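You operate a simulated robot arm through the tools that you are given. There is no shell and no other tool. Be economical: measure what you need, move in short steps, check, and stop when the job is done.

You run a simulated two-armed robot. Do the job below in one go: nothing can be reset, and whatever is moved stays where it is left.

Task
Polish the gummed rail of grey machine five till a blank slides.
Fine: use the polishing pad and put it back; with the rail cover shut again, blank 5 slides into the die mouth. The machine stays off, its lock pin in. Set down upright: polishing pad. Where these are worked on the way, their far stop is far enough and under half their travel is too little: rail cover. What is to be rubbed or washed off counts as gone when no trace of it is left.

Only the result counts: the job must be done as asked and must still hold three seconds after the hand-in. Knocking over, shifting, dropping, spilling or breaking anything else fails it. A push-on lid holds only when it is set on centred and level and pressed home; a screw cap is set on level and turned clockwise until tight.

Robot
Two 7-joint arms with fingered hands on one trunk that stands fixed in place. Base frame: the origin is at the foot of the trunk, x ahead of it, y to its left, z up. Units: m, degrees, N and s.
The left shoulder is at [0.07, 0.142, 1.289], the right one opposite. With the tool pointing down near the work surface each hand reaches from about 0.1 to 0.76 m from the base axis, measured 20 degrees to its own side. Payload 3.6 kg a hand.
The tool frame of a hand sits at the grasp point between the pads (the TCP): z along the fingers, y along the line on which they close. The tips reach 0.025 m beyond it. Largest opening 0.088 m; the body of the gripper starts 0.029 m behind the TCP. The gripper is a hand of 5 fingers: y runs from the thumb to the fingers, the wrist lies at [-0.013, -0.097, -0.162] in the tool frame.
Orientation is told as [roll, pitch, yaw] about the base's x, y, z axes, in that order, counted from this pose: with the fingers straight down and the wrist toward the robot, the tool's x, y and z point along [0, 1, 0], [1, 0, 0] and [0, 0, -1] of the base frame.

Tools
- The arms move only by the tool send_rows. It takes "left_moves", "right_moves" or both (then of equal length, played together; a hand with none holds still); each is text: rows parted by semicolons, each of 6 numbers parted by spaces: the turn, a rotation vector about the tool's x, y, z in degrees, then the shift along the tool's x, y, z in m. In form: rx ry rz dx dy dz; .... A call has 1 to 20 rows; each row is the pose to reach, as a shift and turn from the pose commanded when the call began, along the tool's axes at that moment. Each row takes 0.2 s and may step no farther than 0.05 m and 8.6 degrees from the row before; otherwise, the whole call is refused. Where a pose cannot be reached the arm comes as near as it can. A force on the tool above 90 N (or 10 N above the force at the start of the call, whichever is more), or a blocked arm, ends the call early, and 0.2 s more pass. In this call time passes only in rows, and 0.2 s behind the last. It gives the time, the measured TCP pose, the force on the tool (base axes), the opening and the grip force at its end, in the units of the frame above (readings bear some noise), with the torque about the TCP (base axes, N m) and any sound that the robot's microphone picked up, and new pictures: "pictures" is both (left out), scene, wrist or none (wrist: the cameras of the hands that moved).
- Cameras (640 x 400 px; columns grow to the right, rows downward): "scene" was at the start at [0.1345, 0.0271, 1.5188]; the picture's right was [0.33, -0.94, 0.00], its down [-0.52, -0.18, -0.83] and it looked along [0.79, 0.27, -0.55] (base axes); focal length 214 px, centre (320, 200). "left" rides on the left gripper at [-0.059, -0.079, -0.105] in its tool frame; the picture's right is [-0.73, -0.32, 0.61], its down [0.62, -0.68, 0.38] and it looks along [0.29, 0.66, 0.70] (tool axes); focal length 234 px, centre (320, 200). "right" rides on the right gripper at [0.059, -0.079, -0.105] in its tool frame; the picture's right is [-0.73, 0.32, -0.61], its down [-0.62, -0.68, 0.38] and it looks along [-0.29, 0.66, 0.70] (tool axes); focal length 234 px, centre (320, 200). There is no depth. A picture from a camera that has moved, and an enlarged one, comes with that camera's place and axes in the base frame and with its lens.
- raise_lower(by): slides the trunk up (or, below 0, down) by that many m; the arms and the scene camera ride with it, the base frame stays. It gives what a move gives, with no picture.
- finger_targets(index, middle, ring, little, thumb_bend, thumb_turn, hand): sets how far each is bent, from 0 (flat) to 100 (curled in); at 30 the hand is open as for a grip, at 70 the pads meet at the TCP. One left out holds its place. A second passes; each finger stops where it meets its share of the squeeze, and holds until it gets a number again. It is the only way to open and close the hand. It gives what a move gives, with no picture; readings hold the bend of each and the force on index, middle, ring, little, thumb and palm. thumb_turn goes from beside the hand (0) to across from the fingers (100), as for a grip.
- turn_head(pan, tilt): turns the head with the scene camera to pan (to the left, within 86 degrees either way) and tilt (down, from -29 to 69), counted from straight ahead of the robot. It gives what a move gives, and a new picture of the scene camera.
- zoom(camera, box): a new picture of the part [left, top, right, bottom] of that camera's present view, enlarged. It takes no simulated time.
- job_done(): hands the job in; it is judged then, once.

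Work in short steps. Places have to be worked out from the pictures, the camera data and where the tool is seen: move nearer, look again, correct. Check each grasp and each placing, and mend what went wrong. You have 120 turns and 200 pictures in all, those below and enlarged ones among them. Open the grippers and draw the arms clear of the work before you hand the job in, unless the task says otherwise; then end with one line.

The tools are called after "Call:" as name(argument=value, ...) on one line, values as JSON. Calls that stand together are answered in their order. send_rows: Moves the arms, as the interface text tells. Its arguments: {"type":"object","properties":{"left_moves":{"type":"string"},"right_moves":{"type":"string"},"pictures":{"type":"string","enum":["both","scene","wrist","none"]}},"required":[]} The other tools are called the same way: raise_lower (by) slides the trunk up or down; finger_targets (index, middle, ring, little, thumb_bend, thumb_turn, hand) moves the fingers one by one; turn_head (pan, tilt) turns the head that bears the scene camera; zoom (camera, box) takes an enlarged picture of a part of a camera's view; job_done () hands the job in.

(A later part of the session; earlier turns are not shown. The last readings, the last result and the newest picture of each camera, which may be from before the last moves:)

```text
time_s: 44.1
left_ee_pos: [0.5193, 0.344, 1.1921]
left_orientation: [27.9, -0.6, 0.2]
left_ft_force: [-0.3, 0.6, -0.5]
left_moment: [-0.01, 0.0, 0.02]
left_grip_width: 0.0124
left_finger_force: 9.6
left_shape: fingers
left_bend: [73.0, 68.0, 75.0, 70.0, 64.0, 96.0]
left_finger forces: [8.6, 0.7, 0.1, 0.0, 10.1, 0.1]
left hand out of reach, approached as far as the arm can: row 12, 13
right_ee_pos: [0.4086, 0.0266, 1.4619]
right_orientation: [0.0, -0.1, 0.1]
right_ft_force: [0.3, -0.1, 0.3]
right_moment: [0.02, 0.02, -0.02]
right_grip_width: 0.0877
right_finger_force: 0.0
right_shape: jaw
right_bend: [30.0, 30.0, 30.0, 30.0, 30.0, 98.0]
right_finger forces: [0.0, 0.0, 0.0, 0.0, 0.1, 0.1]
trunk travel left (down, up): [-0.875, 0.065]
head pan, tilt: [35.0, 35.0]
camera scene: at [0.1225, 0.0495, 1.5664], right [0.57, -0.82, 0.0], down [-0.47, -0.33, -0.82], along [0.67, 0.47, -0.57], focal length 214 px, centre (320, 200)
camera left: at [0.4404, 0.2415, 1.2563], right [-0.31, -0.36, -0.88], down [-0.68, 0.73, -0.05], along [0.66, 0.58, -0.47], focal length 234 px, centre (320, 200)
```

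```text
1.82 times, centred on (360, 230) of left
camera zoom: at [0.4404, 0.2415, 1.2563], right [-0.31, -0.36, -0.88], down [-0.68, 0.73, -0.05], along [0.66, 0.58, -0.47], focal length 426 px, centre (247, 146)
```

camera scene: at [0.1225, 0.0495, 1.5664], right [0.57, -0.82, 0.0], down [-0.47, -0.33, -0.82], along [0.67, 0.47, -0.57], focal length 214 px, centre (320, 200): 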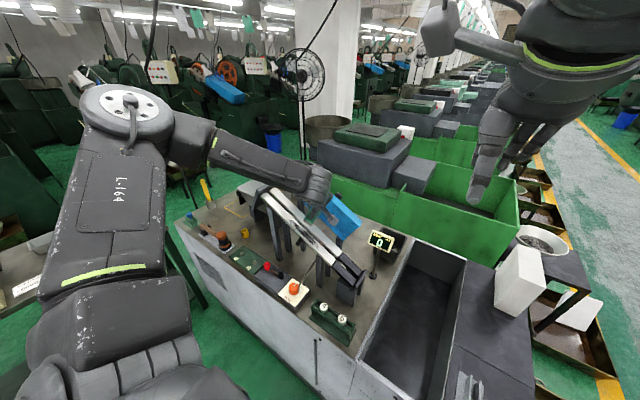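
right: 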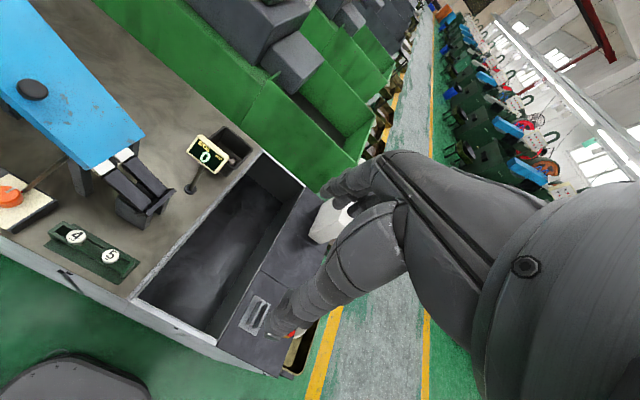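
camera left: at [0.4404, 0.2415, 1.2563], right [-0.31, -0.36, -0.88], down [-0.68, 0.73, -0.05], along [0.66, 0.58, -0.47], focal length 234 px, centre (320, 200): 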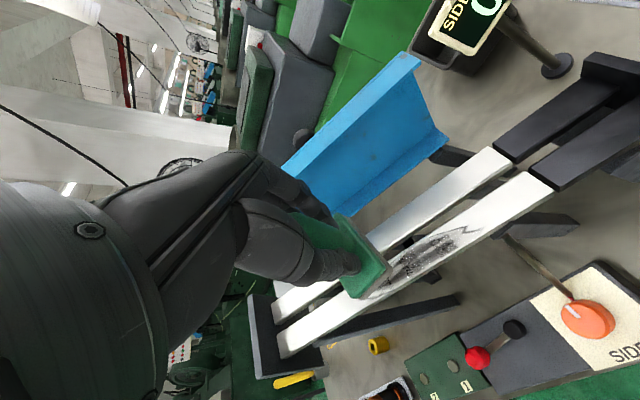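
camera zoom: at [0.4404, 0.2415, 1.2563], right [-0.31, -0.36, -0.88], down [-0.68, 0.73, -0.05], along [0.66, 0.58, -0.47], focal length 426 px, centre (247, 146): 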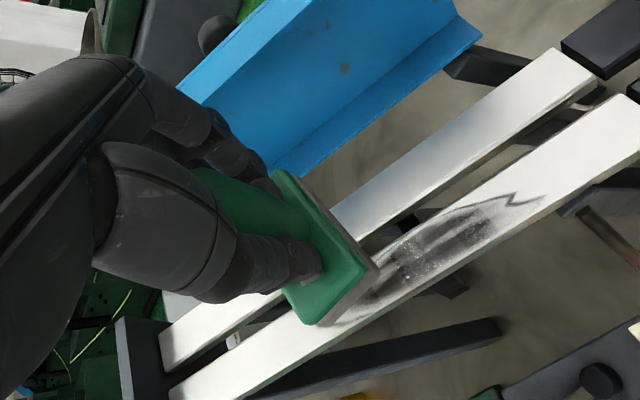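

Index and thumb carry most grip; I tighten a little before rubbing.

Call:
finger_targets(hand="left", index=85, middle=85, ring=80, thumb_bend=85)

Call:
send_rows(left_moves="0 0 0 -0.004 0.002 0.02;0 0 0 -0.008 0.002 0.045;0 0 0 -0.01 0.002 0.06;0 0 0 -0.01 0.002 0.067", pictures="wrist")

Call:
zoom(camera="scene", box=[260, 170, 360, 260])

```text
time_s: 45.1
left_ee_pos: [0.5198, 0.3426, 1.1923]
left_orientation: [27.9, -0.6, 0.2]
left_ft_force: [-0.8, 0.0, -1.1]
left_moment: [0.0, -0.03, 0.05]
left_grip_width: 0.0111
left_finger_force: 21.6
left_shape: fingers
left_bend: [75.0, 73.0, 80.0, 70.0, 67.0, 92.0]
left_finger forces: [12.1, 7.8, 0.1, 0.0, 23.5, 0.0]
right_ee_pos: [0.4088, 0.0253, 1.4613]
right_orientation: [-0.1, -0.1, 0.0]
right_ft_force: [0.5, 0.0, 0.4]
right_moment: [0.0, 0.01, 0.02]
right_grip_width: 0.0875
right_finger_force: 0.1
right_shape: jaw
right_bend: [30.0, 30.0, 30.0, 30.0, 30.0, 98.0]
right_finger forces: [0.1, 0.0, 0.0, 0.1, 0.0, 0.0]
trunk travel left (down, up): [-0.875, 0.065]
head pan, tilt: [35.0, 35.0]
```

```text
time_s: 46.1
left_ee_pos: [0.5233, 0.3644, 1.1277]
left_orientation: [27.9, -0.6, 0.1]
left_ft_force: [-0.1, 1.0, -1.0]
left_moment: [0.02, -0.03, 0.02]
left_grip_width: 0.0109
left_finger_force: 21.7
left_shape: fingers
left_bend: [75.0, 73.0, 80.0, 70.0, 67.0, 92.0]
left_finger forces: [12.2, 8.2, 0.1, 0.0, 23.5, 0.1]
right_ee_pos: [0.4092, 0.0253, 1.462]
right_orientation: [0.2, 0.0, 0.0]
right_ft_force: [-0.1, 1.5, -0.4]
right_moment: [0.04, -0.01, 0.0]
right_grip_width: 0.0878
right_finger_force: 0.2
right_shape: jaw
right_bend: [30.0, 30.0, 30.0, 30.0, 30.0, 98.0]
right_finger forces: [0.1, 0.0, 0.0, 0.0, 0.0, 0.1]
trunk travel left (down, up): [-0.875, 0.065]
head pan, tilt: [35.0, 35.0]
camera left: at [0.4431, 0.2635, 1.1924], right [-0.31, -0.36, -0.88], down [-0.68, 0.73, -0.05], along [0.66, 0.58, -0.47], focal length 234 px, centre (320, 200)
```

left: 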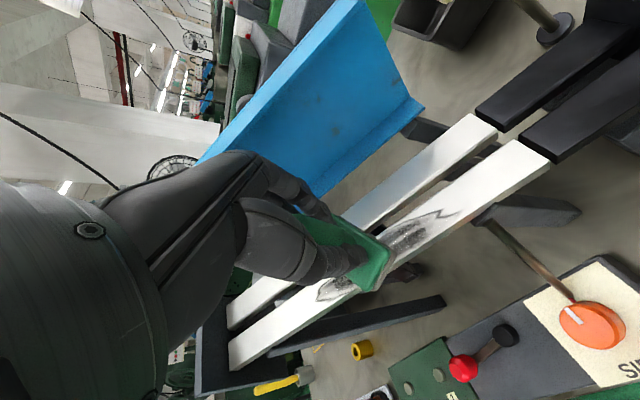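

```text
4.44 times, centred on (310, 215) of scene
camera zoom: at [0.1229, 0.0486, 1.5664], right [0.57, -0.82, 0.0], down [-0.47, -0.33, -0.82], along [0.67, 0.47, -0.57], focal length 953 px, centre (364, 133)
```

zoom: 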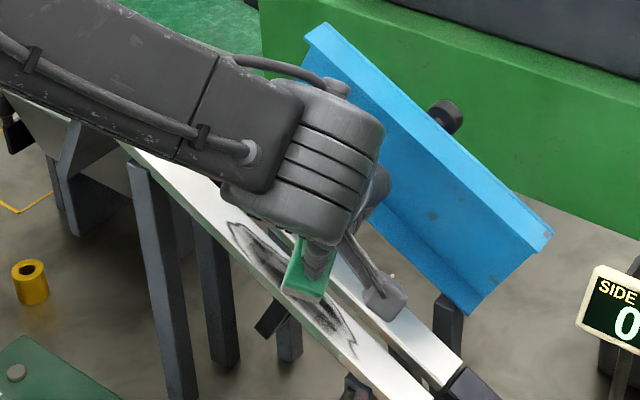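

Near the surface; I descend in millimetre steps to find contact.

Call:
send_rows(left_moves="0 0 0 0 0 0.004;0 0 0 0 0 0.008;0 0 0 0 0 0.011", pictures="none")

```text
time_s: 46.9
left_ee_pos: [0.5239, 0.3699, 1.1189]
left_orientation: [27.9, -0.6, 0.2]
left_ft_force: [0.1, 0.4, -0.6]
left_moment: [0.03, 0.02, 0.02]
left_grip_width: 0.0114
left_finger_force: 22.1
left_shape: fingers
left_bend: [75.0, 73.0, 80.0, 70.0, 67.0, 92.0]
left_finger forces: [12.2, 8.2, 0.1, 0.0, 23.5, 0.0]
right_ee_pos: [0.41, 0.0249, 1.4622]
right_orientation: [-0.1, 0.0, 0.1]
right_ft_force: [-0.1, 0.2, 0.1]
right_moment: [0.03, 0.0, 0.0]
right_grip_width: 0.0875
right_finger_force: 0.2
right_shape: jaw
right_bend: [30.0, 30.0, 30.0, 30.0, 30.0, 98.0]
right_finger forces: [0.1, 0.1, 0.0, 0.0, 0.1, 0.0]
trunk travel left (down, up): [-0.875, 0.065]
head pan, tilt: [35.0, 35.0]
```

Call:
send_rows(left_moves="0 0 0 0 0 0.003;0 0 0 0 0 0.006;0 0 0 0 0 0.008", pictures="none")

```text
time_s: 47.7
left_ee_pos: [0.5229, 0.3732, 1.1103]
left_orientation: [27.9, -0.7, 0.2]
left_ft_force: [1.2, -0.4, -1.2]
left_moment: [-0.03, -0.01, 0.01]
left_grip_width: 0.0111
left_finger_force: 22.6
left_shape: fingers
left_bend: [75.0, 73.0, 80.0, 70.0, 67.0, 92.0]
left_finger forces: [12.2, 8.1, 0.1, 0.1, 23.6, 0.0]
right_ee_pos: [0.4089, 0.0257, 1.4623]
right_orientation: [0.1, 0.0, 0.0]
right_ft_force: [0.0, -0.5, -0.7]
right_moment: [-0.01, 0.02, -0.03]
right_grip_width: 0.0876
right_finger_force: 0.2
right_shape: jaw
right_bend: [30.0, 30.0, 30.0, 30.0, 30.0, 98.0]
right_finger forces: [0.1, 0.0, 0.0, 0.1, 0.0, 0.1]
trunk travel left (down, up): [-0.875, 0.065]
head pan, tilt: [35.0, 35.0]
```

Still free; a few more millimetres with a look.

Call:
send_rows(left_moves="0 0 0 0 0 0.002;0 0 0 0 0 0.004;0 0 0 0 0 0.006", pictures="wrist")

Call:
zoom(camera="left", box=[240, 160, 480, 340])

```text
time_s: 48.5
left_ee_pos: [0.5233, 0.3767, 1.1062]
left_orientation: [27.9, -0.7, 0.2]
left_ft_force: [0.1, 0.3, -0.9]
left_moment: [0.01, 0.01, 0.0]
left_grip_width: 0.0112
left_finger_force: 21.9
left_shape: fingers
left_bend: [75.0, 73.0, 80.0, 70.0, 67.0, 92.0]
left_finger forces: [12.3, 8.2, 0.0, 0.1, 23.6, 0.0]
right_ee_pos: [0.4087, 0.0263, 1.462]
right_orientation: [0.0, 0.0, 0.0]
right_ft_force: [1.0, -0.2, -1.2]
right_moment: [-0.02, 0.01, 0.0]
right_grip_width: 0.0877
right_finger_force: 0.2
right_shape: jaw
right_bend: [30.0, 30.0, 30.0, 30.0, 30.0, 98.0]
right_finger forces: [0.0, 0.0, 0.0, 0.0, 0.0, 0.0]
trunk travel left (down, up): [-0.875, 0.065]
head pan, tilt: [35.0, 35.0]
camera left: at [0.4434, 0.2753, 1.1704], right [-0.31, -0.36, -0.88], down [-0.68, 0.73, -0.05], along [0.66, 0.58, -0.47], focal length 234 px, centre (320, 200)
```

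left: 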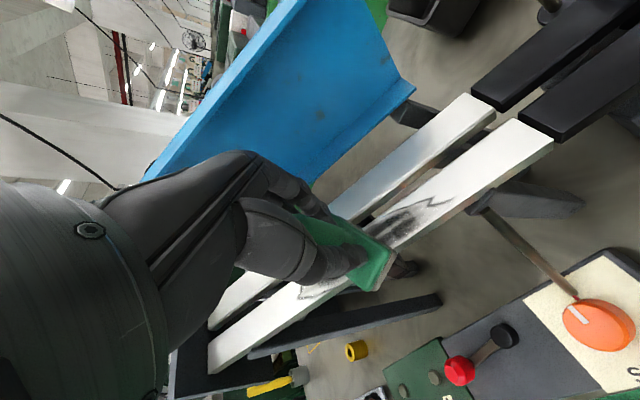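

```text
2.22 times, centred on (360, 250) of left
camera zoom: at [0.4434, 0.2753, 1.1704], right [-0.31, -0.36, -0.88], down [-0.68, 0.73, -0.05], along [0.66, 0.58, -0.47], focal length 520 px, centre (231, 89)
```

zoom: 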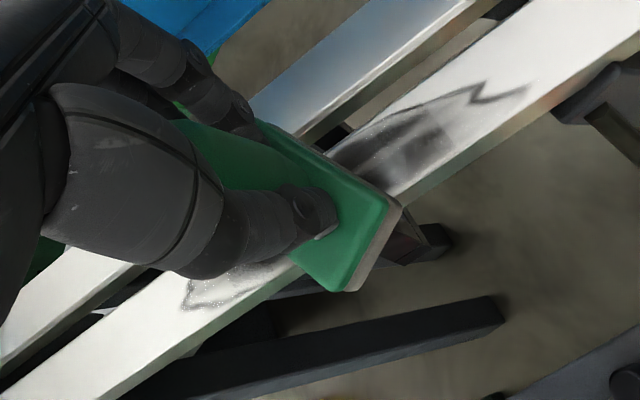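

Gap is still several mm and the pad's front overhangs; shift +x 8 mm and continue down.

Call:
send_rows(left_moves="0 0 0 0 0.008 0.002;0 0 0 0 0.008 0.004;0 0 0 0 0.008 0.006", pictures="none")

Call:
send_rows(left_moves="0 0 0 0 0 0.002;0 0 0 0 0 0.004", pictures="wrist")

Call:
zoom(camera="left", box=[240, 160, 480, 340])

```text
time_s: 49.3
left_ee_pos: [0.5308, 0.3803, 1.1006]
left_orientation: [27.8, -0.5, 0.2]
left_ft_force: [0.8, -0.1, -1.5]
left_moment: [-0.03, 0.02, -0.02]
left_grip_width: 0.011
left_finger_force: 22.3
left_shape: fingers
left_bend: [75.0, 73.0, 80.0, 70.0, 67.0, 92.0]
left_finger forces: [12.4, 8.3, 0.0, 0.0, 23.8, 0.0]
right_ee_pos: [0.4094, 0.0268, 1.4623]
right_orientation: [-0.1, 0.0, 0.0]
right_ft_force: [0.4, 0.7, -0.1]
right_moment: [0.02, 0.0, -0.01]
right_grip_width: 0.0875
right_finger_force: 0.0
right_shape: jaw
right_bend: [30.0, 30.0, 30.0, 30.0, 30.0, 98.0]
right_finger forces: [0.0, 0.0, 0.1, 0.0, 0.0, 0.0]
trunk travel left (down, up): [-0.875, 0.065]
head pan, tilt: [35.0, 35.0]
```

```text
time_s: 49.9
left_ee_pos: [0.5313, 0.3818, 1.0979]
left_orientation: [27.9, -0.5, 0.2]
left_ft_force: [0.0, -0.5, -1.0]
left_moment: [0.02, 0.02, -0.03]
left_grip_width: 0.0111
left_finger_force: 21.9
left_shape: fingers
left_bend: [75.0, 73.0, 80.0, 70.0, 67.0, 92.0]
left_finger forces: [12.4, 8.3, 0.1, 0.1, 23.9, 0.0]
right_ee_pos: [0.4095, 0.0268, 1.4615]
right_orientation: [0.0, -0.1, -0.1]
right_ft_force: [0.1, 0.3, -0.1]
right_moment: [-0.03, 0.0, -0.04]
right_grip_width: 0.0876
right_finger_force: 0.1
right_shape: jaw
right_bend: [30.0, 30.0, 30.0, 30.0, 30.0, 98.0]
right_finger forces: [0.0, 0.0, 0.0, 0.0, 0.0, 0.1]
trunk travel left (down, up): [-0.875, 0.065]
head pan, tilt: [35.0, 35.0]
camera left: at [0.4516, 0.2799, 1.1615], right [-0.31, -0.36, -0.88], down [-0.68, 0.73, -0.05], along [0.66, 0.58, -0.47], focal length 234 px, centre (320, 200)
```

left: 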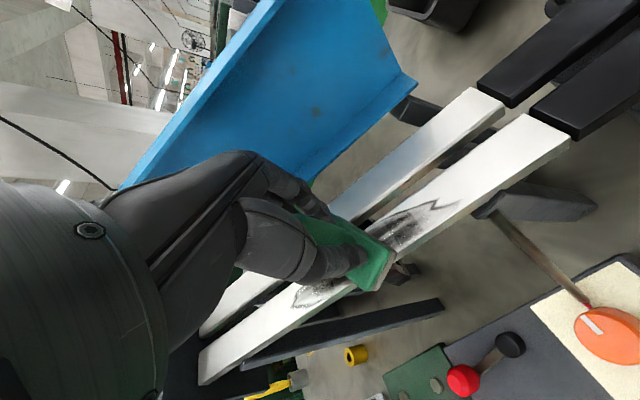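

```text
2.22 times, centred on (360, 250) of left
camera zoom: at [0.4516, 0.2799, 1.1615], right [-0.31, -0.36, -0.88], down [-0.68, 0.73, -0.05], along [0.66, 0.58, -0.47], focal length 520 px, centre (231, 89)
```

zoom: 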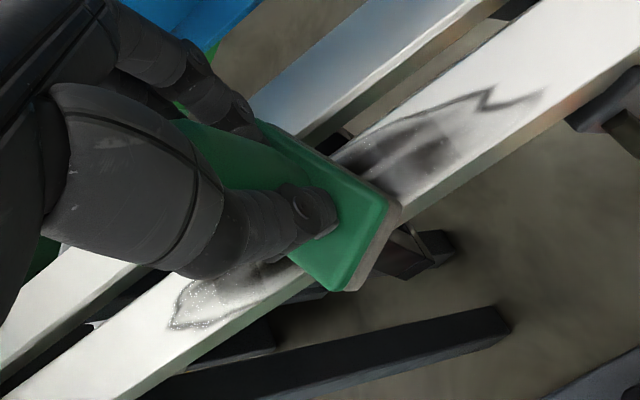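

Call:
send_rows(left_moves="0 0 0 0 0 0.002;0 0 0 0 0 0.004;0 0 0 0 0 0.005", pictures="none")

Call:
send_rows(left_moves="0 0 0 0 0 0.002;0 0 0 0 0 0.003", pictures="none")

Call:
zoom(camera="left", box=[240, 160, 480, 340])

```text
time_s: 50.7
left_ee_pos: [0.5306, 0.3821, 1.0944]
left_orientation: [28.0, -0.7, 0.1]
left_ft_force: [1.6, -4.4, 8.4]
left_moment: [-0.02, 0.1, 0.01]
left_grip_width: 0.011
left_finger_force: 27.9
left_shape: fingers
left_bend: [75.0, 73.0, 80.0, 70.0, 68.0, 92.0]
left_finger forces: [12.9, 9.0, 0.0, 0.0, 33.8, 0.0]
right_ee_pos: [0.4076, 0.0222, 1.4627]
right_orientation: [0.1, -0.1, 0.0]
right_ft_force: [-0.5, 1.0, -0.8]
right_moment: [-0.01, 0.0, 0.0]
right_grip_width: 0.0878
right_finger_force: 0.0
right_shape: jaw
right_bend: [30.0, 30.0, 30.0, 30.0, 30.0, 98.0]
right_finger forces: [0.0, 0.1, 0.0, 0.1, 0.1, 0.1]
trunk travel left (down, up): [-0.875, 0.065]
head pan, tilt: [35.0, 35.0]
```

```text
time_s: 51.3
left_ee_pos: [0.5306, 0.3801, 1.094]
left_orientation: [28.1, -0.8, 0.1]
left_ft_force: [1.7, -7.8, 23.2]
left_moment: [-0.1, 0.31, 0.12]
left_grip_width: 0.0109
left_finger_force: 34.8
left_shape: fingers
left_bend: [75.0, 73.0, 80.0, 70.0, 70.0, 92.0]
left_finger forces: [15.6, 11.1, 0.0, 0.0, 42.8, 0.0]
right_ee_pos: [0.4056, 0.0206, 1.4627]
right_orientation: [0.3, -0.2, 0.1]
right_ft_force: [-0.8, -1.0, -0.4]
right_moment: [-0.02, 0.01, -0.03]
right_grip_width: 0.0876
right_finger_force: 0.0
right_shape: jaw
right_bend: [30.0, 30.0, 30.0, 30.0, 30.0, 98.0]
right_finger forces: [0.0, 0.1, 0.0, 0.0, 0.0, 0.0]
trunk travel left (down, up): [-0.875, 0.065]
head pan, tilt: [35.0, 35.0]
```

```text
2.22 times, centred on (360, 250) of left
camera zoom: at [0.4497, 0.279, 1.1575], right [-0.31, -0.35, -0.88], down [-0.68, 0.73, -0.05], along [0.66, 0.58, -0.47], focal length 520 px, centre (231, 89)
```

zoom: 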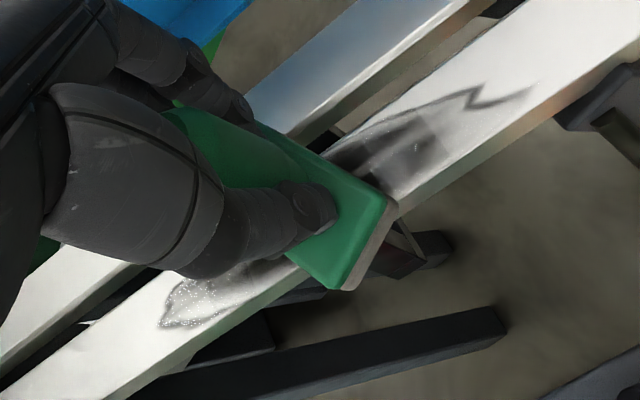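

Contact with ~20 N. I ease 1.5 mm and rub along the rail across the whole smear.

Call:
send_rows(left_moves="0 0 0 -0.015 0 -0.0015;0 0 0 -0.035 0 -0.0015;0 0 0 -0.055 0 -0.0015;0 0 0 -0.075 0 -0.0015;0 0 0 -0.09 0 -0.0015;0 0 0 -0.07 0 -0.0015;0 0 0 -0.05 0 -0.0015;0 0 0 -0.03 0 -0.0015;0 0 0 -0.01 0 -0.0015;0 0 0 0.01 0 -0.0015;0 0 0 0.03 0 -0.0015;0 0 0 0.05 0 -0.0015;0 0 0 0.065 0 -0.0015;0 0 0 0.045 0 -0.0015;0 0 0 0.025 0 -0.0015;0 0 0 0.005 0 -0.0015", pictures="wrist")

Call:
zoom(camera="scene", box=[260, 170, 360, 260])

```text
time_s: 54.7
left_ee_pos: [0.5292, 0.3872, 1.0947]
left_orientation: [28.0, -0.6, 0.2]
left_ft_force: [0.4, -2.9, 7.7]
left_moment: [0.0, -0.18, -0.03]
left_grip_width: 0.0075
left_finger_force: 27.4
left_shape: fingers
left_bend: [75.0, 76.0, 80.0, 70.0, 74.0, 88.0]
left_finger forces: [20.8, 9.1, 0.0, 0.0, 24.5, 0.1]
right_ee_pos: [0.4068, 0.0238, 1.4616]
right_orientation: [0.2, -0.1, 0.0]
right_ft_force: [-0.2, 0.4, -1.1]
right_moment: [0.0, -0.01, 0.0]
right_grip_width: 0.0876
right_finger_force: 0.1
right_shape: jaw
right_bend: [30.0, 30.0, 30.0, 30.0, 30.0, 98.0]
right_finger forces: [0.0, 0.1, 0.0, 0.1, 0.1, 0.1]
trunk travel left (down, up): [-0.875, 0.065]
head pan, tilt: [35.0, 35.0]
camera left: at [0.4505, 0.2854, 1.1588], right [-0.31, -0.36, -0.88], down [-0.68, 0.73, -0.05], along [0.66, 0.58, -0.47], focal length 234 px, centre (320, 200)
```

left: 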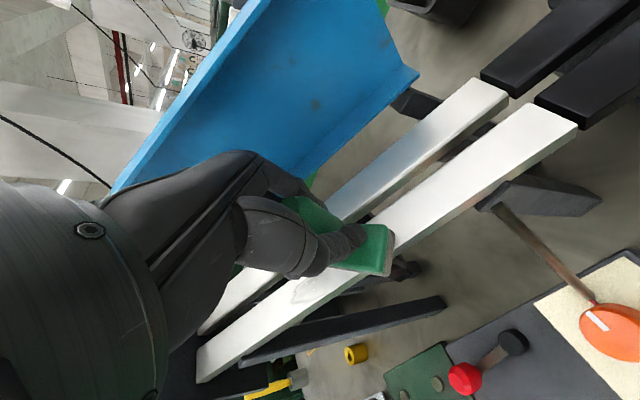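

```text
4.44 times, centred on (310, 215) of scene
camera zoom: at [0.1216, 0.0463, 1.5666], right [0.57, -0.82, 0.0], down [-0.47, -0.33, -0.82], along [0.67, 0.47, -0.57], focal length 953 px, centre (364, 133)
```

zoom: 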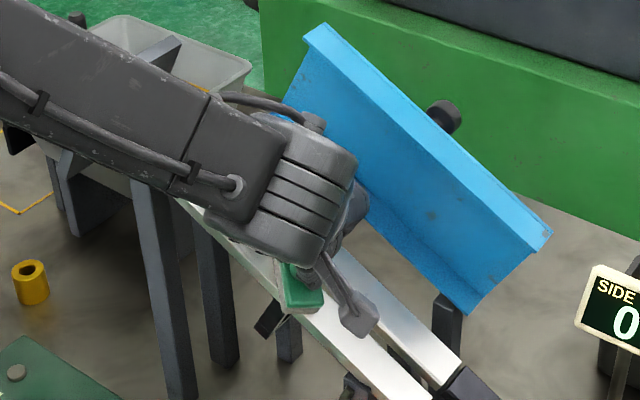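

The lower half is clean. I rub the upper end more, then lift and inspect.

Call:
send_rows(left_moves="0 0 0 0.02 0 0;0 0 0 0.04 0 0;0 0 0 0.06 0 0;0 0 0 0.075 0 0;0 0 0 0.055 0 0;0 0 0 0.035 0 0;0 0 0 0.015 0 0;0 0 0 0.035 0 0;0 0 0 0.055 0 0;0 0 0 0.07 0 0;0 0 0 0.05 0 0;0 0 0 0.02 0 0;0 0 0 0 0 0;0 0 0 -0.03 0 0;0 0 0 -0.06 0 0;0 0 0 -0.08 0 0;0 0 0 -0.08 0 -0.02;0 0 0 -0.08 0 -0.05", pictures="both")

Call:
zoom(camera="left", box=[200, 140, 560, 400])

Call:
zoom(camera="scene", box=[250, 170, 370, 280])

```text
time_s: 58.5
left_ee_pos: [0.5305, 0.2949, 1.1023]
left_orientation: [28.1, -0.6, 0.2]
left_ft_force: [-0.2, 0.2, -0.6]
left_moment: [0.03, -0.02, 0.01]
left_grip_width: 0.0064
left_finger_force: 22.1
left_shape: fingers
left_bend: [74.0, 76.0, 80.0, 70.0, 75.0, 88.0]
left_finger forces: [12.4, 10.1, 0.0, 0.0, 21.8, 0.1]
right_ee_pos: [0.4074, 0.0244, 1.462]
right_orientation: [0.1, 0.0, 0.0]
right_ft_force: [-0.5, -0.4, 0.5]
right_moment: [-0.01, -0.01, 0.01]
right_grip_width: 0.088
right_finger_force: 0.1
right_shape: jaw
right_bend: [30.0, 30.0, 30.0, 30.0, 30.0, 98.0]
right_finger forces: [0.0, 0.1, 0.1, 0.1, 0.0, 0.1]
trunk travel left (down, up): [-0.875, 0.065]
head pan, tilt: [35.0, 35.0]
camera scene: at [0.1214, 0.047, 1.5665], right [0.57, -0.82, 0.0], down [-0.47, -0.33, -0.82], along [0.67, 0.47, -0.57], focal length 214 px, centre (320, 200)
camera left: at [0.4511, 0.1921, 1.1653], right [-0.31, -0.36, -0.88], down [-0.68, 0.73, -0.05], along [0.66, 0.58, -0.47], focal length 234 px, centre (320, 200)
```

scene: 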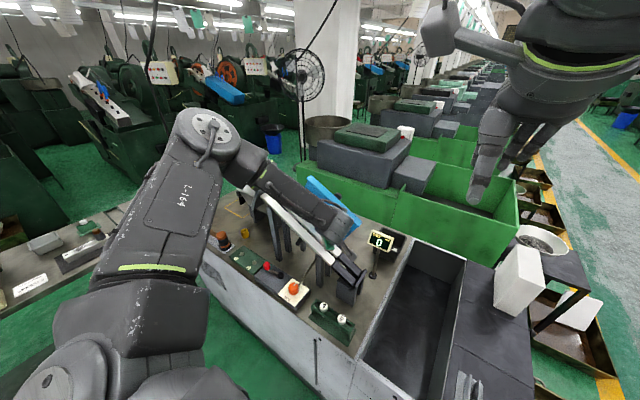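
left: 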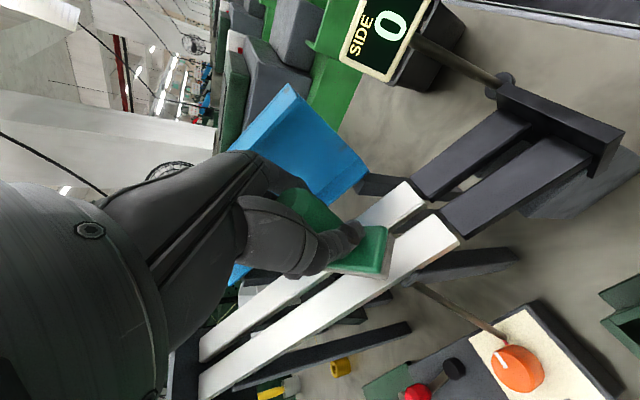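

```text
1.54 times, centred on (380, 270) of left
camera zoom: at [0.4511, 0.1921, 1.1653], right [-0.31, -0.36, -0.88], down [-0.68, 0.73, -0.05], along [0.66, 0.58, -0.47], focal length 360 px, centre (228, 92)
```

zoom: 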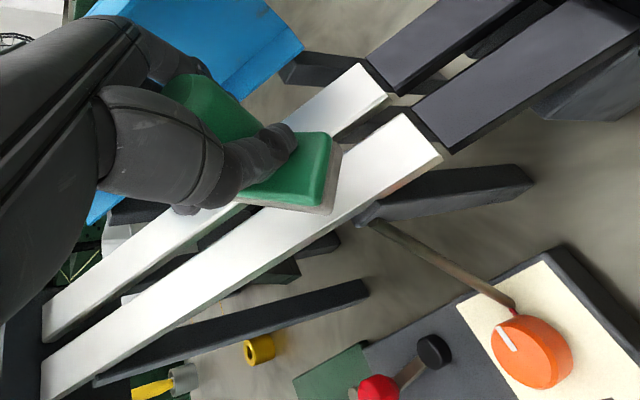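

```text
3.64 times, centred on (310, 225) of scene
camera zoom: at [0.1214, 0.047, 1.5665], right [0.57, -0.82, 0.0], down [-0.47, -0.33, -0.82], along [0.67, 0.47, -0.57], focal length 780 px, centre (356, 109)
```

zoom: 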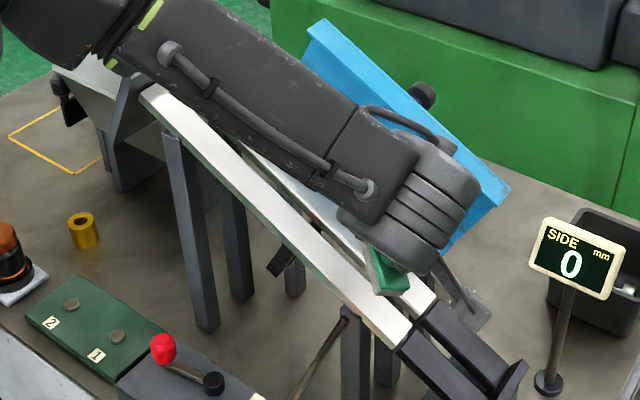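

The rail looks white; a closer look for remaining traces before leaving with the pad.

Call:
zoom(camera="left", box=[240, 250, 400, 370])

Call:
zoom(camera="scene", box=[270, 190, 330, 250])

```text
3.33 times, centred on (320, 310) of left
camera zoom: at [0.4511, 0.1921, 1.1653], right [-0.31, -0.36, -0.88], down [-0.68, 0.73, -0.05], along [0.66, 0.58, -0.47], focal length 781 px, centre (320, -167)
```

zoom: 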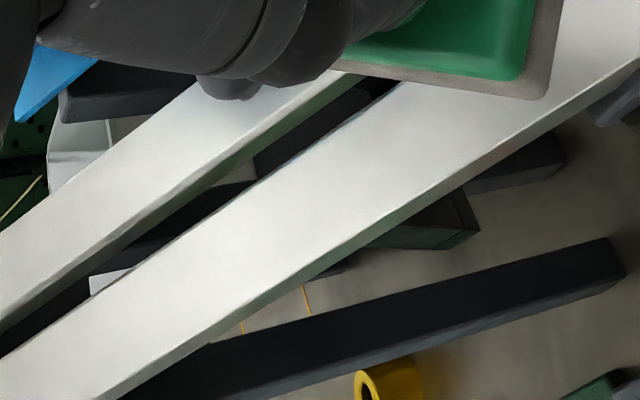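

```text
6.67 times, centred on (300, 220) of scene
camera zoom: at [0.1214, 0.047, 1.5665], right [0.57, -0.82, 0.0], down [-0.47, -0.33, -0.82], along [0.67, 0.47, -0.57], focal length 1430 px, centre (453, 67)
```

zoom: 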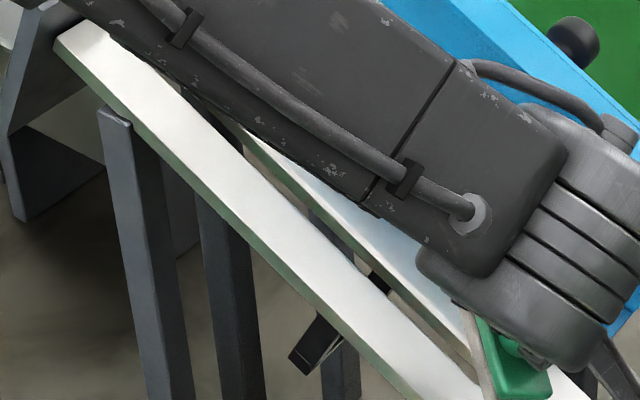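

The rail is clean. I carry the pad back to in front of its plate, upright again.

Call:
send_rows(left_moves="0 0 0 0.0188 0 -0.0353;0 0 0 0.0375 0 -0.0706;0 0 0 0.0422 -0.045 -0.0795;0 0 0 0.0422 -0.09 -0.0795;0 0 0 0.0599 -0.13 -0.0701;0 -4 0 0.0996 -0.13 -0.049;0 -8 0 0.1393 -0.13 -0.0279;0 -12 0 0.1791 -0.13 -0.0068;0 -16 0 0.2188 -0.13 0.0143;0 -20 0 0.2585 -0.13 0.0354;0 -24 0 0.2983 -0.13 0.0565;0 -28 0 0.3292 -0.13 0.073;0 -28 0 0.3433 -0.13 0.0805;0 -28 0 0.3246 -0.13 0.1158;0 -28 0 0.3058 -0.13 0.1511;0 -28 0 0.287 -0.13 0.1864;0 -28 0 0.2683 -0.13 0.2217;0 -28 0 0.2542 -0.13 0.2482", pictures="both")

Call:
zoom(camera="left", box=[220, 150, 480, 340])

Call:
zoom(camera="scene", box=[190, 170, 310, 290])

```text
time_s: 62.3
left_ee_pos: [0.4009, 0.6346, 0.9976]
left_orientation: [-0.1, -0.4, 0.2]
left_ft_force: [0.8, 0.1, -1.9]
left_moment: [0.0, -0.02, -0.01]
left_grip_width: 0.0051
left_finger_force: 22.6
left_shape: fingers
left_bend: [74.0, 76.0, 80.0, 70.0, 76.0, 88.0]
left_finger forces: [11.3, 13.4, 0.0, 0.1, 20.4, 0.0]
left hand out of reach, approached as far as the arm can: row 5
right_ee_pos: [0.4104, 0.0272, 1.4618]
right_orientation: [0.0, 0.1, 0.0]
right_ft_force: [-0.1, 0.8, -0.6]
right_moment: [0.02, 0.0, 0.01]
right_grip_width: 0.0875
right_finger_force: 0.1
right_shape: jaw
right_bend: [30.0, 30.0, 30.0, 30.0, 30.0, 98.0]
right_finger forces: [0.0, 0.1, 0.1, 0.0, 0.0, 0.1]
trunk travel left (down, up): [-0.875, 0.065]
head pan, tilt: [35.0, 35.0]
camera scene: at [0.1235, 0.0497, 1.5663], right [0.57, -0.82, 0.0], down [-0.47, -0.33, -0.82], along [0.67, 0.47, -0.57], focal length 214 px, centre (320, 200)
camera left: at [0.3211, 0.5763, 1.1014], right [-0.32, -0.73, -0.61], down [-0.68, 0.62, -0.39], along [0.66, 0.29, -0.69], focal length 234 px, centre (320, 200)
```

scene: 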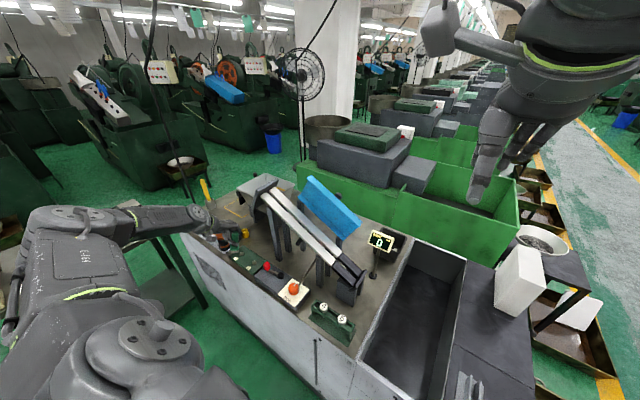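
left: 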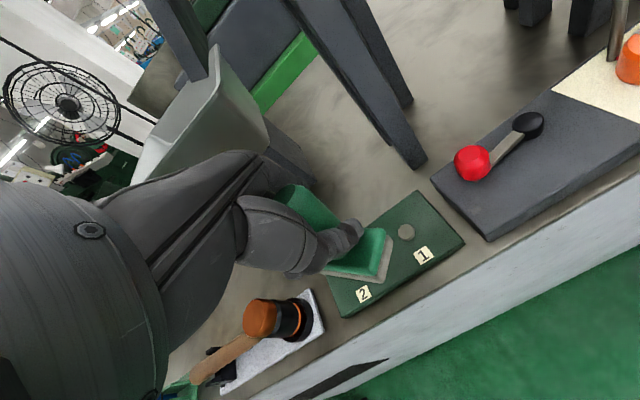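

```text
2.11 times, centred on (350, 245) of left
camera zoom: at [0.3211, 0.5763, 1.1014], right [-0.32, -0.73, -0.61], down [-0.68, 0.62, -0.39], along [0.66, 0.29, -0.69], focal length 493 px, centre (257, 105)
```

zoom: 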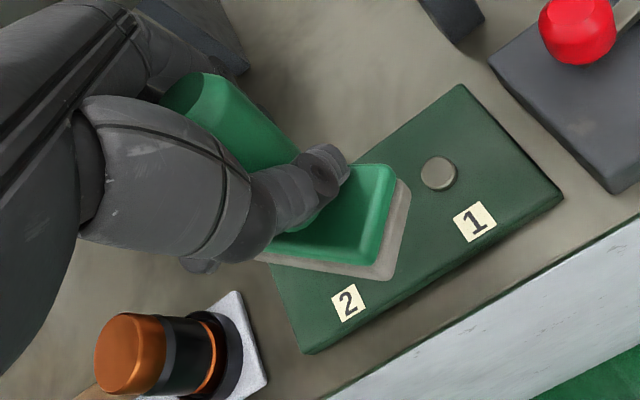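

```text
3.33 times, centred on (250, 230) of scene
camera zoom: at [0.1235, 0.0497, 1.5663], right [0.57, -0.82, 0.0], down [-0.47, -0.33, -0.82], along [0.67, 0.47, -0.57], focal length 715 px, centre (553, 100)
```

zoom: 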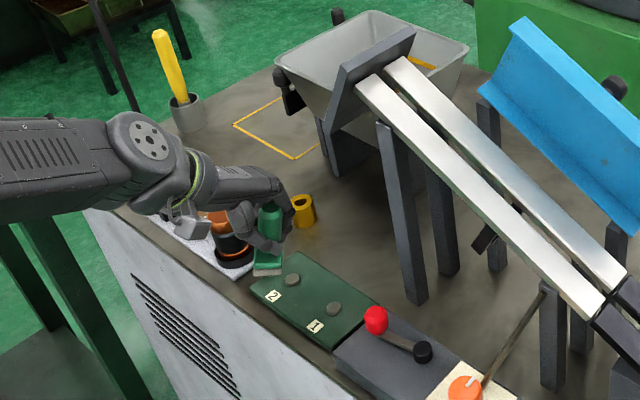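

The pad has yawed ~28° about its handle in the grip. I turn the hand to cancel that and look.

Call:
send_rows(left_moves="0 0 7 0 0.01 0;0 0 14 0 0.02 0.01;0 0 21 0 0.03 0.02;0 0 28 0 0.044 0.025", pictures="wrist")

Call:
zoom(camera="left", box=[220, 150, 480, 340])

Call:
zoom(camera="scene", box=[210, 200, 280, 280])

```text
time_s: 63.3
left_ee_pos: [0.4472, 0.635, 0.9738]
left_orientation: [0.1, -0.4, -28.1]
left_ft_force: [0.4, 0.0, -0.8]
left_moment: [0.0, -0.01, -0.06]
left_grip_width: 0.0047
left_finger_force: 23.6
left_shape: fingers
left_bend: [74.0, 76.0, 80.0, 70.0, 76.0, 88.0]
left_finger forces: [10.9, 15.2, 0.0, 0.0, 20.6, 0.1]
right_ee_pos: [0.412, 0.0255, 1.4608]
right_orientation: [0.1, 0.1, 0.1]
right_ft_force: [0.2, 1.0, 1.4]
right_moment: [0.03, 0.0, 0.01]
right_grip_width: 0.0877
right_finger_force: 0.1
right_shape: jaw
right_bend: [30.0, 30.0, 30.0, 30.0, 30.0, 98.0]
right_finger forces: [0.0, 0.1, 0.1, 0.0, 0.0, 0.1]
trunk travel left (down, up): [-0.875, 0.065]
head pan, tilt: [35.0, 35.0]
camera left: at [0.3488, 0.6192, 1.0776], right [-0.62, -0.49, -0.61], down [-0.31, 0.87, -0.39], along [0.72, -0.05, -0.69], focal length 234 px, centre (320, 200)
```

left: 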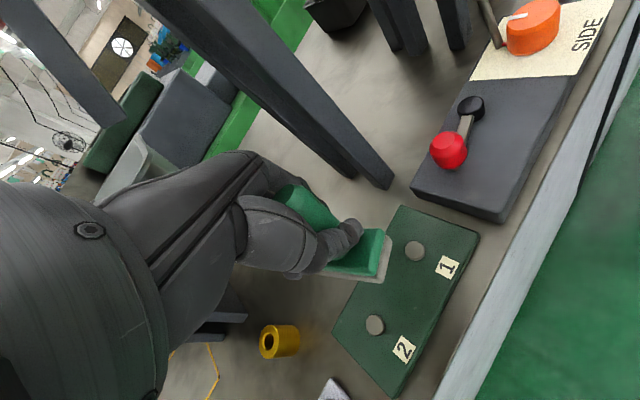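

```text
2.11 times, centred on (350, 245) of left
camera zoom: at [0.3488, 0.6192, 1.0776], right [-0.62, -0.49, -0.61], down [-0.31, 0.87, -0.39], along [0.72, -0.05, -0.69], focal length 493 px, centre (257, 105)
```

zoom: 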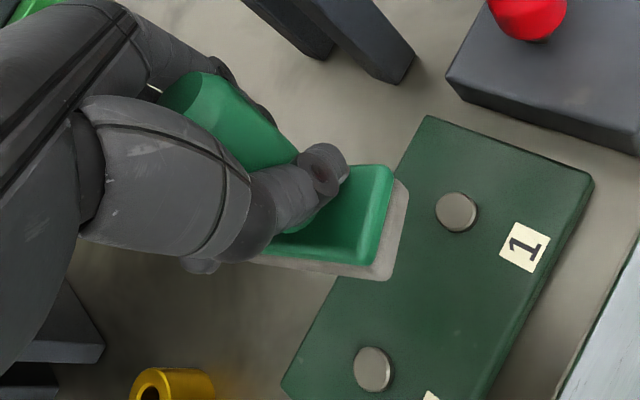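

```text
5.00 times, centred on (245, 240) of scene
camera zoom: at [0.1255, 0.048, 1.5662], right [0.57, -0.82, 0.0], down [-0.47, -0.33, -0.82], along [0.67, 0.47, -0.57], focal length 1072 px, centre (695, 0)
```

zoom: 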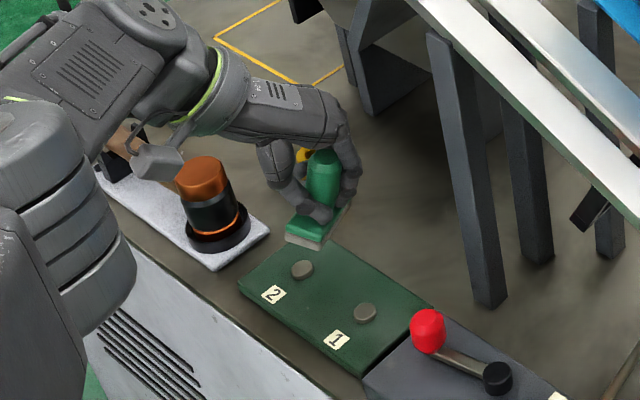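

By perspective the pad still sits ~15–20° off; I turn 16° more, and compare with the plate edges.

Call:
send_rows(left_moves="0 0 8 0 0 0.01;0 0 16 0 0 0.02", pictures="wrist")

Call:
zoom(camera="left", box=[250, 150, 450, 350])

Call:
zoom(camera="scene", box=[220, 210, 270, 260])

```text
time_s: 63.9
left_ee_pos: [0.4354, 0.6038, 0.9677]
left_orientation: [0.2, -0.4, -41.3]
left_ft_force: [0.0, 0.4, -0.9]
left_moment: [0.0, 0.03, 0.01]
left_grip_width: 0.0045
left_finger_force: 24.1
left_shape: fingers
left_bend: [74.0, 76.0, 80.0, 70.0, 76.0, 88.0]
left_finger forces: [11.0, 15.3, 0.0, 0.0, 20.6, 0.0]
left hand out of reach, approached as far as the arm can: row 1, 2
right_ee_pos: [0.4103, 0.0251, 1.462]
right_orientation: [0.1, 0.0, 0.0]
right_ft_force: [0.5, 0.7, -0.5]
right_moment: [0.0, 0.0, -0.01]
right_grip_width: 0.0879
right_finger_force: 0.1
right_shape: jaw
right_bend: [30.0, 30.0, 30.0, 30.0, 30.0, 98.0]
right_finger forces: [0.0, 0.1, 0.1, 0.0, 0.1, 0.0]
trunk travel left (down, up): [-0.875, 0.065]
head pan, tilt: [35.0, 35.0]
camera left: at [0.3364, 0.6122, 1.0724], right [-0.72, -0.33, -0.61], down [-0.1, 0.92, -0.39], along [0.69, -0.22, -0.69], focal length 234 px, centre (320, 200)
```

left: 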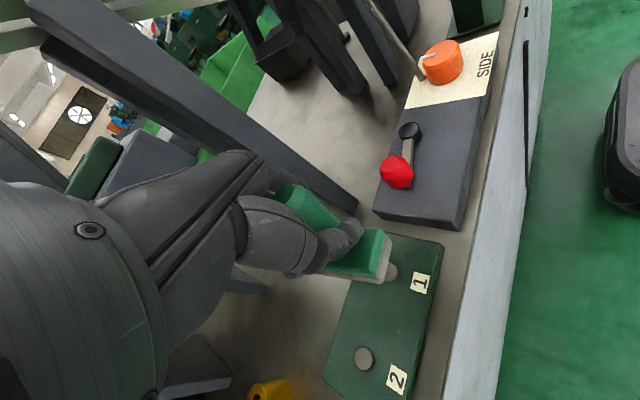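

```text
2.00 times, centred on (350, 250) of left
camera zoom: at [0.3364, 0.6122, 1.0724], right [-0.72, -0.33, -0.61], down [-0.1, 0.92, -0.39], along [0.69, -0.22, -0.69], focal length 468 px, centre (260, 100)
```

zoom: 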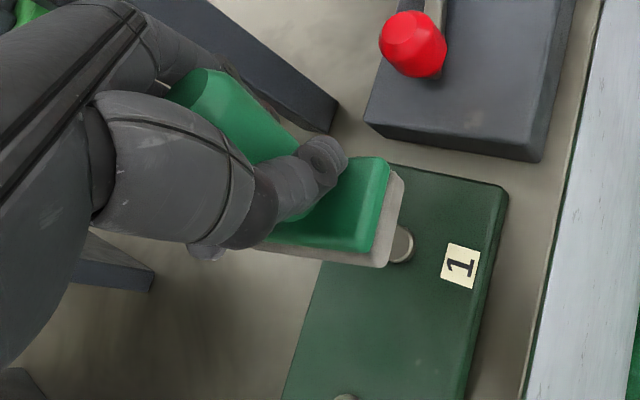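

```text
8.00 times, centred on (245, 235) of scene
camera zoom: at [0.1243, 0.0482, 1.5663], right [0.57, -0.82, 0.0], down [-0.47, -0.33, -0.82], along [0.67, 0.47, -0.57], focal length 1716 px, centre (920, -80)
```

zoom: 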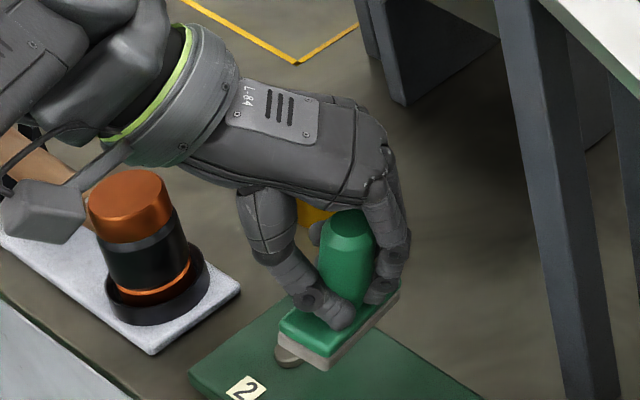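

Yaw now within ~10°, but the arm is at its reach limit here. I raise the hand, then lower the trunk to gain reach.

Call:
send_rows(left_moves="0 0 0 -0.02 -0.03 -0.02;0 0 0 -0.03 -0.04 -0.06;0 0 0 -0.03 -0.04 -0.1;0 0 0 -0.03 -0.04 -0.14;0 0 0 -0.03 -0.04 -0.18", pictures="none")

Call:
raise_lower(by=-0.17)

```text
time_s: 65.1
left_ee_pos: [0.382, 0.6118, 1.1473]
left_orientation: [0.3, -0.4, -43.9]
left_ft_force: [-0.6, -1.4, -0.7]
left_moment: [0.0, 0.01, -0.02]
left_grip_width: 0.004
left_finger_force: 24.1
left_shape: fingers
left_bend: [75.0, 76.0, 80.0, 70.0, 76.0, 88.0]
left_finger forces: [11.1, 15.8, 0.0, 0.0, 21.1, 0.0]
right_ee_pos: [0.4081, 0.0261, 1.4615]
right_orientation: [0.0, 0.0, 0.0]
right_ft_force: [0.1, 0.3, -0.2]
right_moment: [-0.01, -0.05, -0.01]
right_grip_width: 0.0877
right_finger_force: 0.1
right_shape: jaw
right_bend: [30.0, 30.0, 30.0, 30.0, 30.0, 98.0]
right_finger forces: [0.1, 0.0, 0.1, 0.1, 0.0, 0.0]
trunk travel left (down, up): [-0.875, 0.065]
head pan, tilt: [35.0, 35.0]
```

```text
time_s: 67.0
left_ee_pos: [0.3829, 0.6111, 0.9777]
left_orientation: [0.5, -0.5, -43.8]
left_ft_force: [-0.1, 1.1, -1.3]
left_moment: [0.02, 0.0, -0.02]
left_grip_width: 0.0041
left_finger_force: 23.8
left_shape: fingers
left_bend: [75.0, 76.0, 80.0, 70.0, 76.0, 88.0]
left_finger forces: [11.2, 15.9, 0.0, 0.0, 21.2, 0.0]
right_ee_pos: [0.41, 0.0251, 1.2924]
right_orientation: [0.1, -0.1, 0.0]
right_ft_force: [0.7, 0.3, -0.4]
right_moment: [0.01, -0.03, 0.04]
right_grip_width: 0.0874
right_finger_force: 0.1
right_shape: jaw
right_bend: [30.0, 30.0, 30.0, 30.0, 30.0, 98.0]
right_finger forces: [0.0, 0.1, 0.0, 0.1, 0.0, 0.0]
trunk travel left (down, up): [-0.705, 0.235]
head pan, tilt: [35.0, 35.0]
```

Call:
send_rows(left_moves="0 0 3 0.03 0.013 0.005;0 0 6 0.0615 0.027 0.015", pictures="wrist")

Call:
zoom(camera="left", box=[250, 150, 450, 350])

Call:
zoom(camera="scene", box=[190, 150, 290, 240])

```text
time_s: 67.7
left_ee_pos: [0.4347, 0.6286, 0.9766]
left_orientation: [0.5, -0.5, -49.9]
left_ft_force: [-0.8, -0.1, -0.7]
left_moment: [0.01, 0.02, 0.0]
left_grip_width: 0.0038
left_finger_force: 25.0
left_shape: fingers
left_bend: [75.0, 76.0, 80.0, 70.0, 76.0, 88.0]
left_finger forces: [11.3, 16.4, 0.1, 0.1, 21.3, 0.0]
left hand out of reach, approached as far as the arm can: row 2
right_ee_pos: [0.4097, 0.0275, 1.2911]
right_orientation: [0.0, 0.0, 0.0]
right_ft_force: [1.0, -1.0, 0.0]
right_moment: [0.0, -0.01, 0.05]
right_grip_width: 0.0878
right_finger_force: 0.0
right_shape: jaw
right_bend: [30.0, 30.0, 30.0, 30.0, 30.0, 98.0]
right_finger forces: [0.0, 0.0, 0.1, 0.1, 0.1, 0.1]
trunk travel left (down, up): [-0.705, 0.235]
head pan, tilt: [35.0, 35.0]
camera left: at [0.3365, 0.6509, 1.0804], right [-0.76, -0.22, -0.62], down [0.04, 0.92, -0.38], along [0.65, -0.32, -0.69], focal length 234 px, centre (320, 200)
```

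left: 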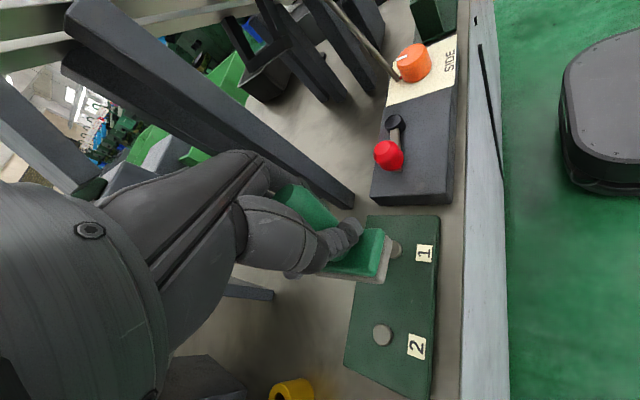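

```text
2.00 times, centred on (350, 250) of left
camera zoom: at [0.3365, 0.6509, 1.0804], right [-0.76, -0.22, -0.62], down [0.04, 0.92, -0.38], along [0.65, -0.32, -0.69], focal length 468 px, centre (260, 100)
```

zoom: 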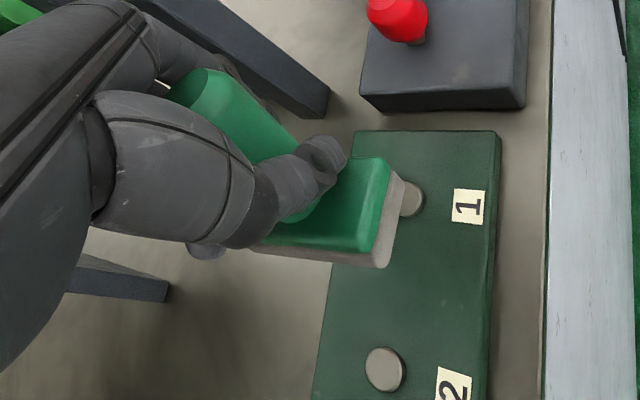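

```text
4.44 times, centred on (240, 195) of scene
camera zoom: at [0.1244, 0.0494, 1.3961], right [0.57, -0.82, 0.0], down [-0.47, -0.33, -0.82], along [0.67, 0.47, -0.57], focal length 953 px, centre (676, 222)
```

zoom: 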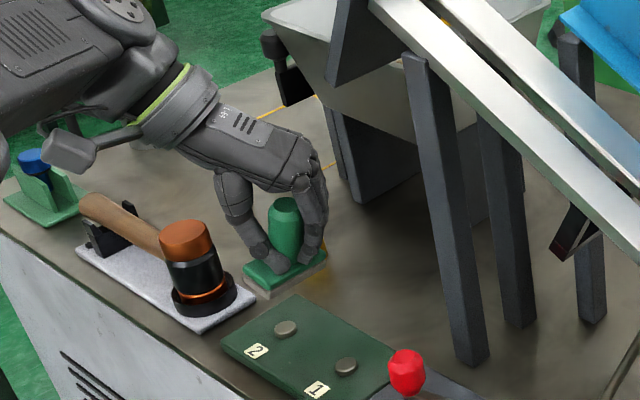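

Pad is now within ~3° of square, but 1 cm short in reach. I relax yaw by 8° and shift toward the mid-point between studs (0.443, 0.642).

Call:
send_rows(left_moves="0 0 -4 0.005 -0.002 0;0 0 -8 0.0147 -0.0051 0", pictures="none")

```text
time_s: 68.2
left_ee_pos: [0.4393, 0.6406, 0.9776]
left_orientation: [0.4, -0.4, -41.9]
left_ft_force: [-0.4, 0.6, -0.9]
left_moment: [0.02, -0.02, 0.02]
left_grip_width: 0.0039
left_finger_force: 24.1
left_shape: fingers
left_bend: [75.0, 76.0, 80.0, 70.0, 76.0, 88.0]
left_finger forces: [11.1, 16.5, 0.1, 0.0, 21.3, 0.0]
right_ee_pos: [0.4089, 0.0266, 1.2908]
right_orientation: [0.0, -0.1, 0.1]
right_ft_force: [0.4, -0.4, 0.7]
right_moment: [0.01, -0.03, 0.04]
right_grip_width: 0.0876
right_finger_force: 0.1
right_shape: jaw
right_bend: [30.0, 30.0, 30.0, 30.0, 30.0, 98.0]
right_finger forces: [0.0, 0.0, 0.0, 0.0, 0.0, 0.1]
trunk travel left (down, up): [-0.705, 0.235]
head pan, tilt: [35.0, 35.0]
```

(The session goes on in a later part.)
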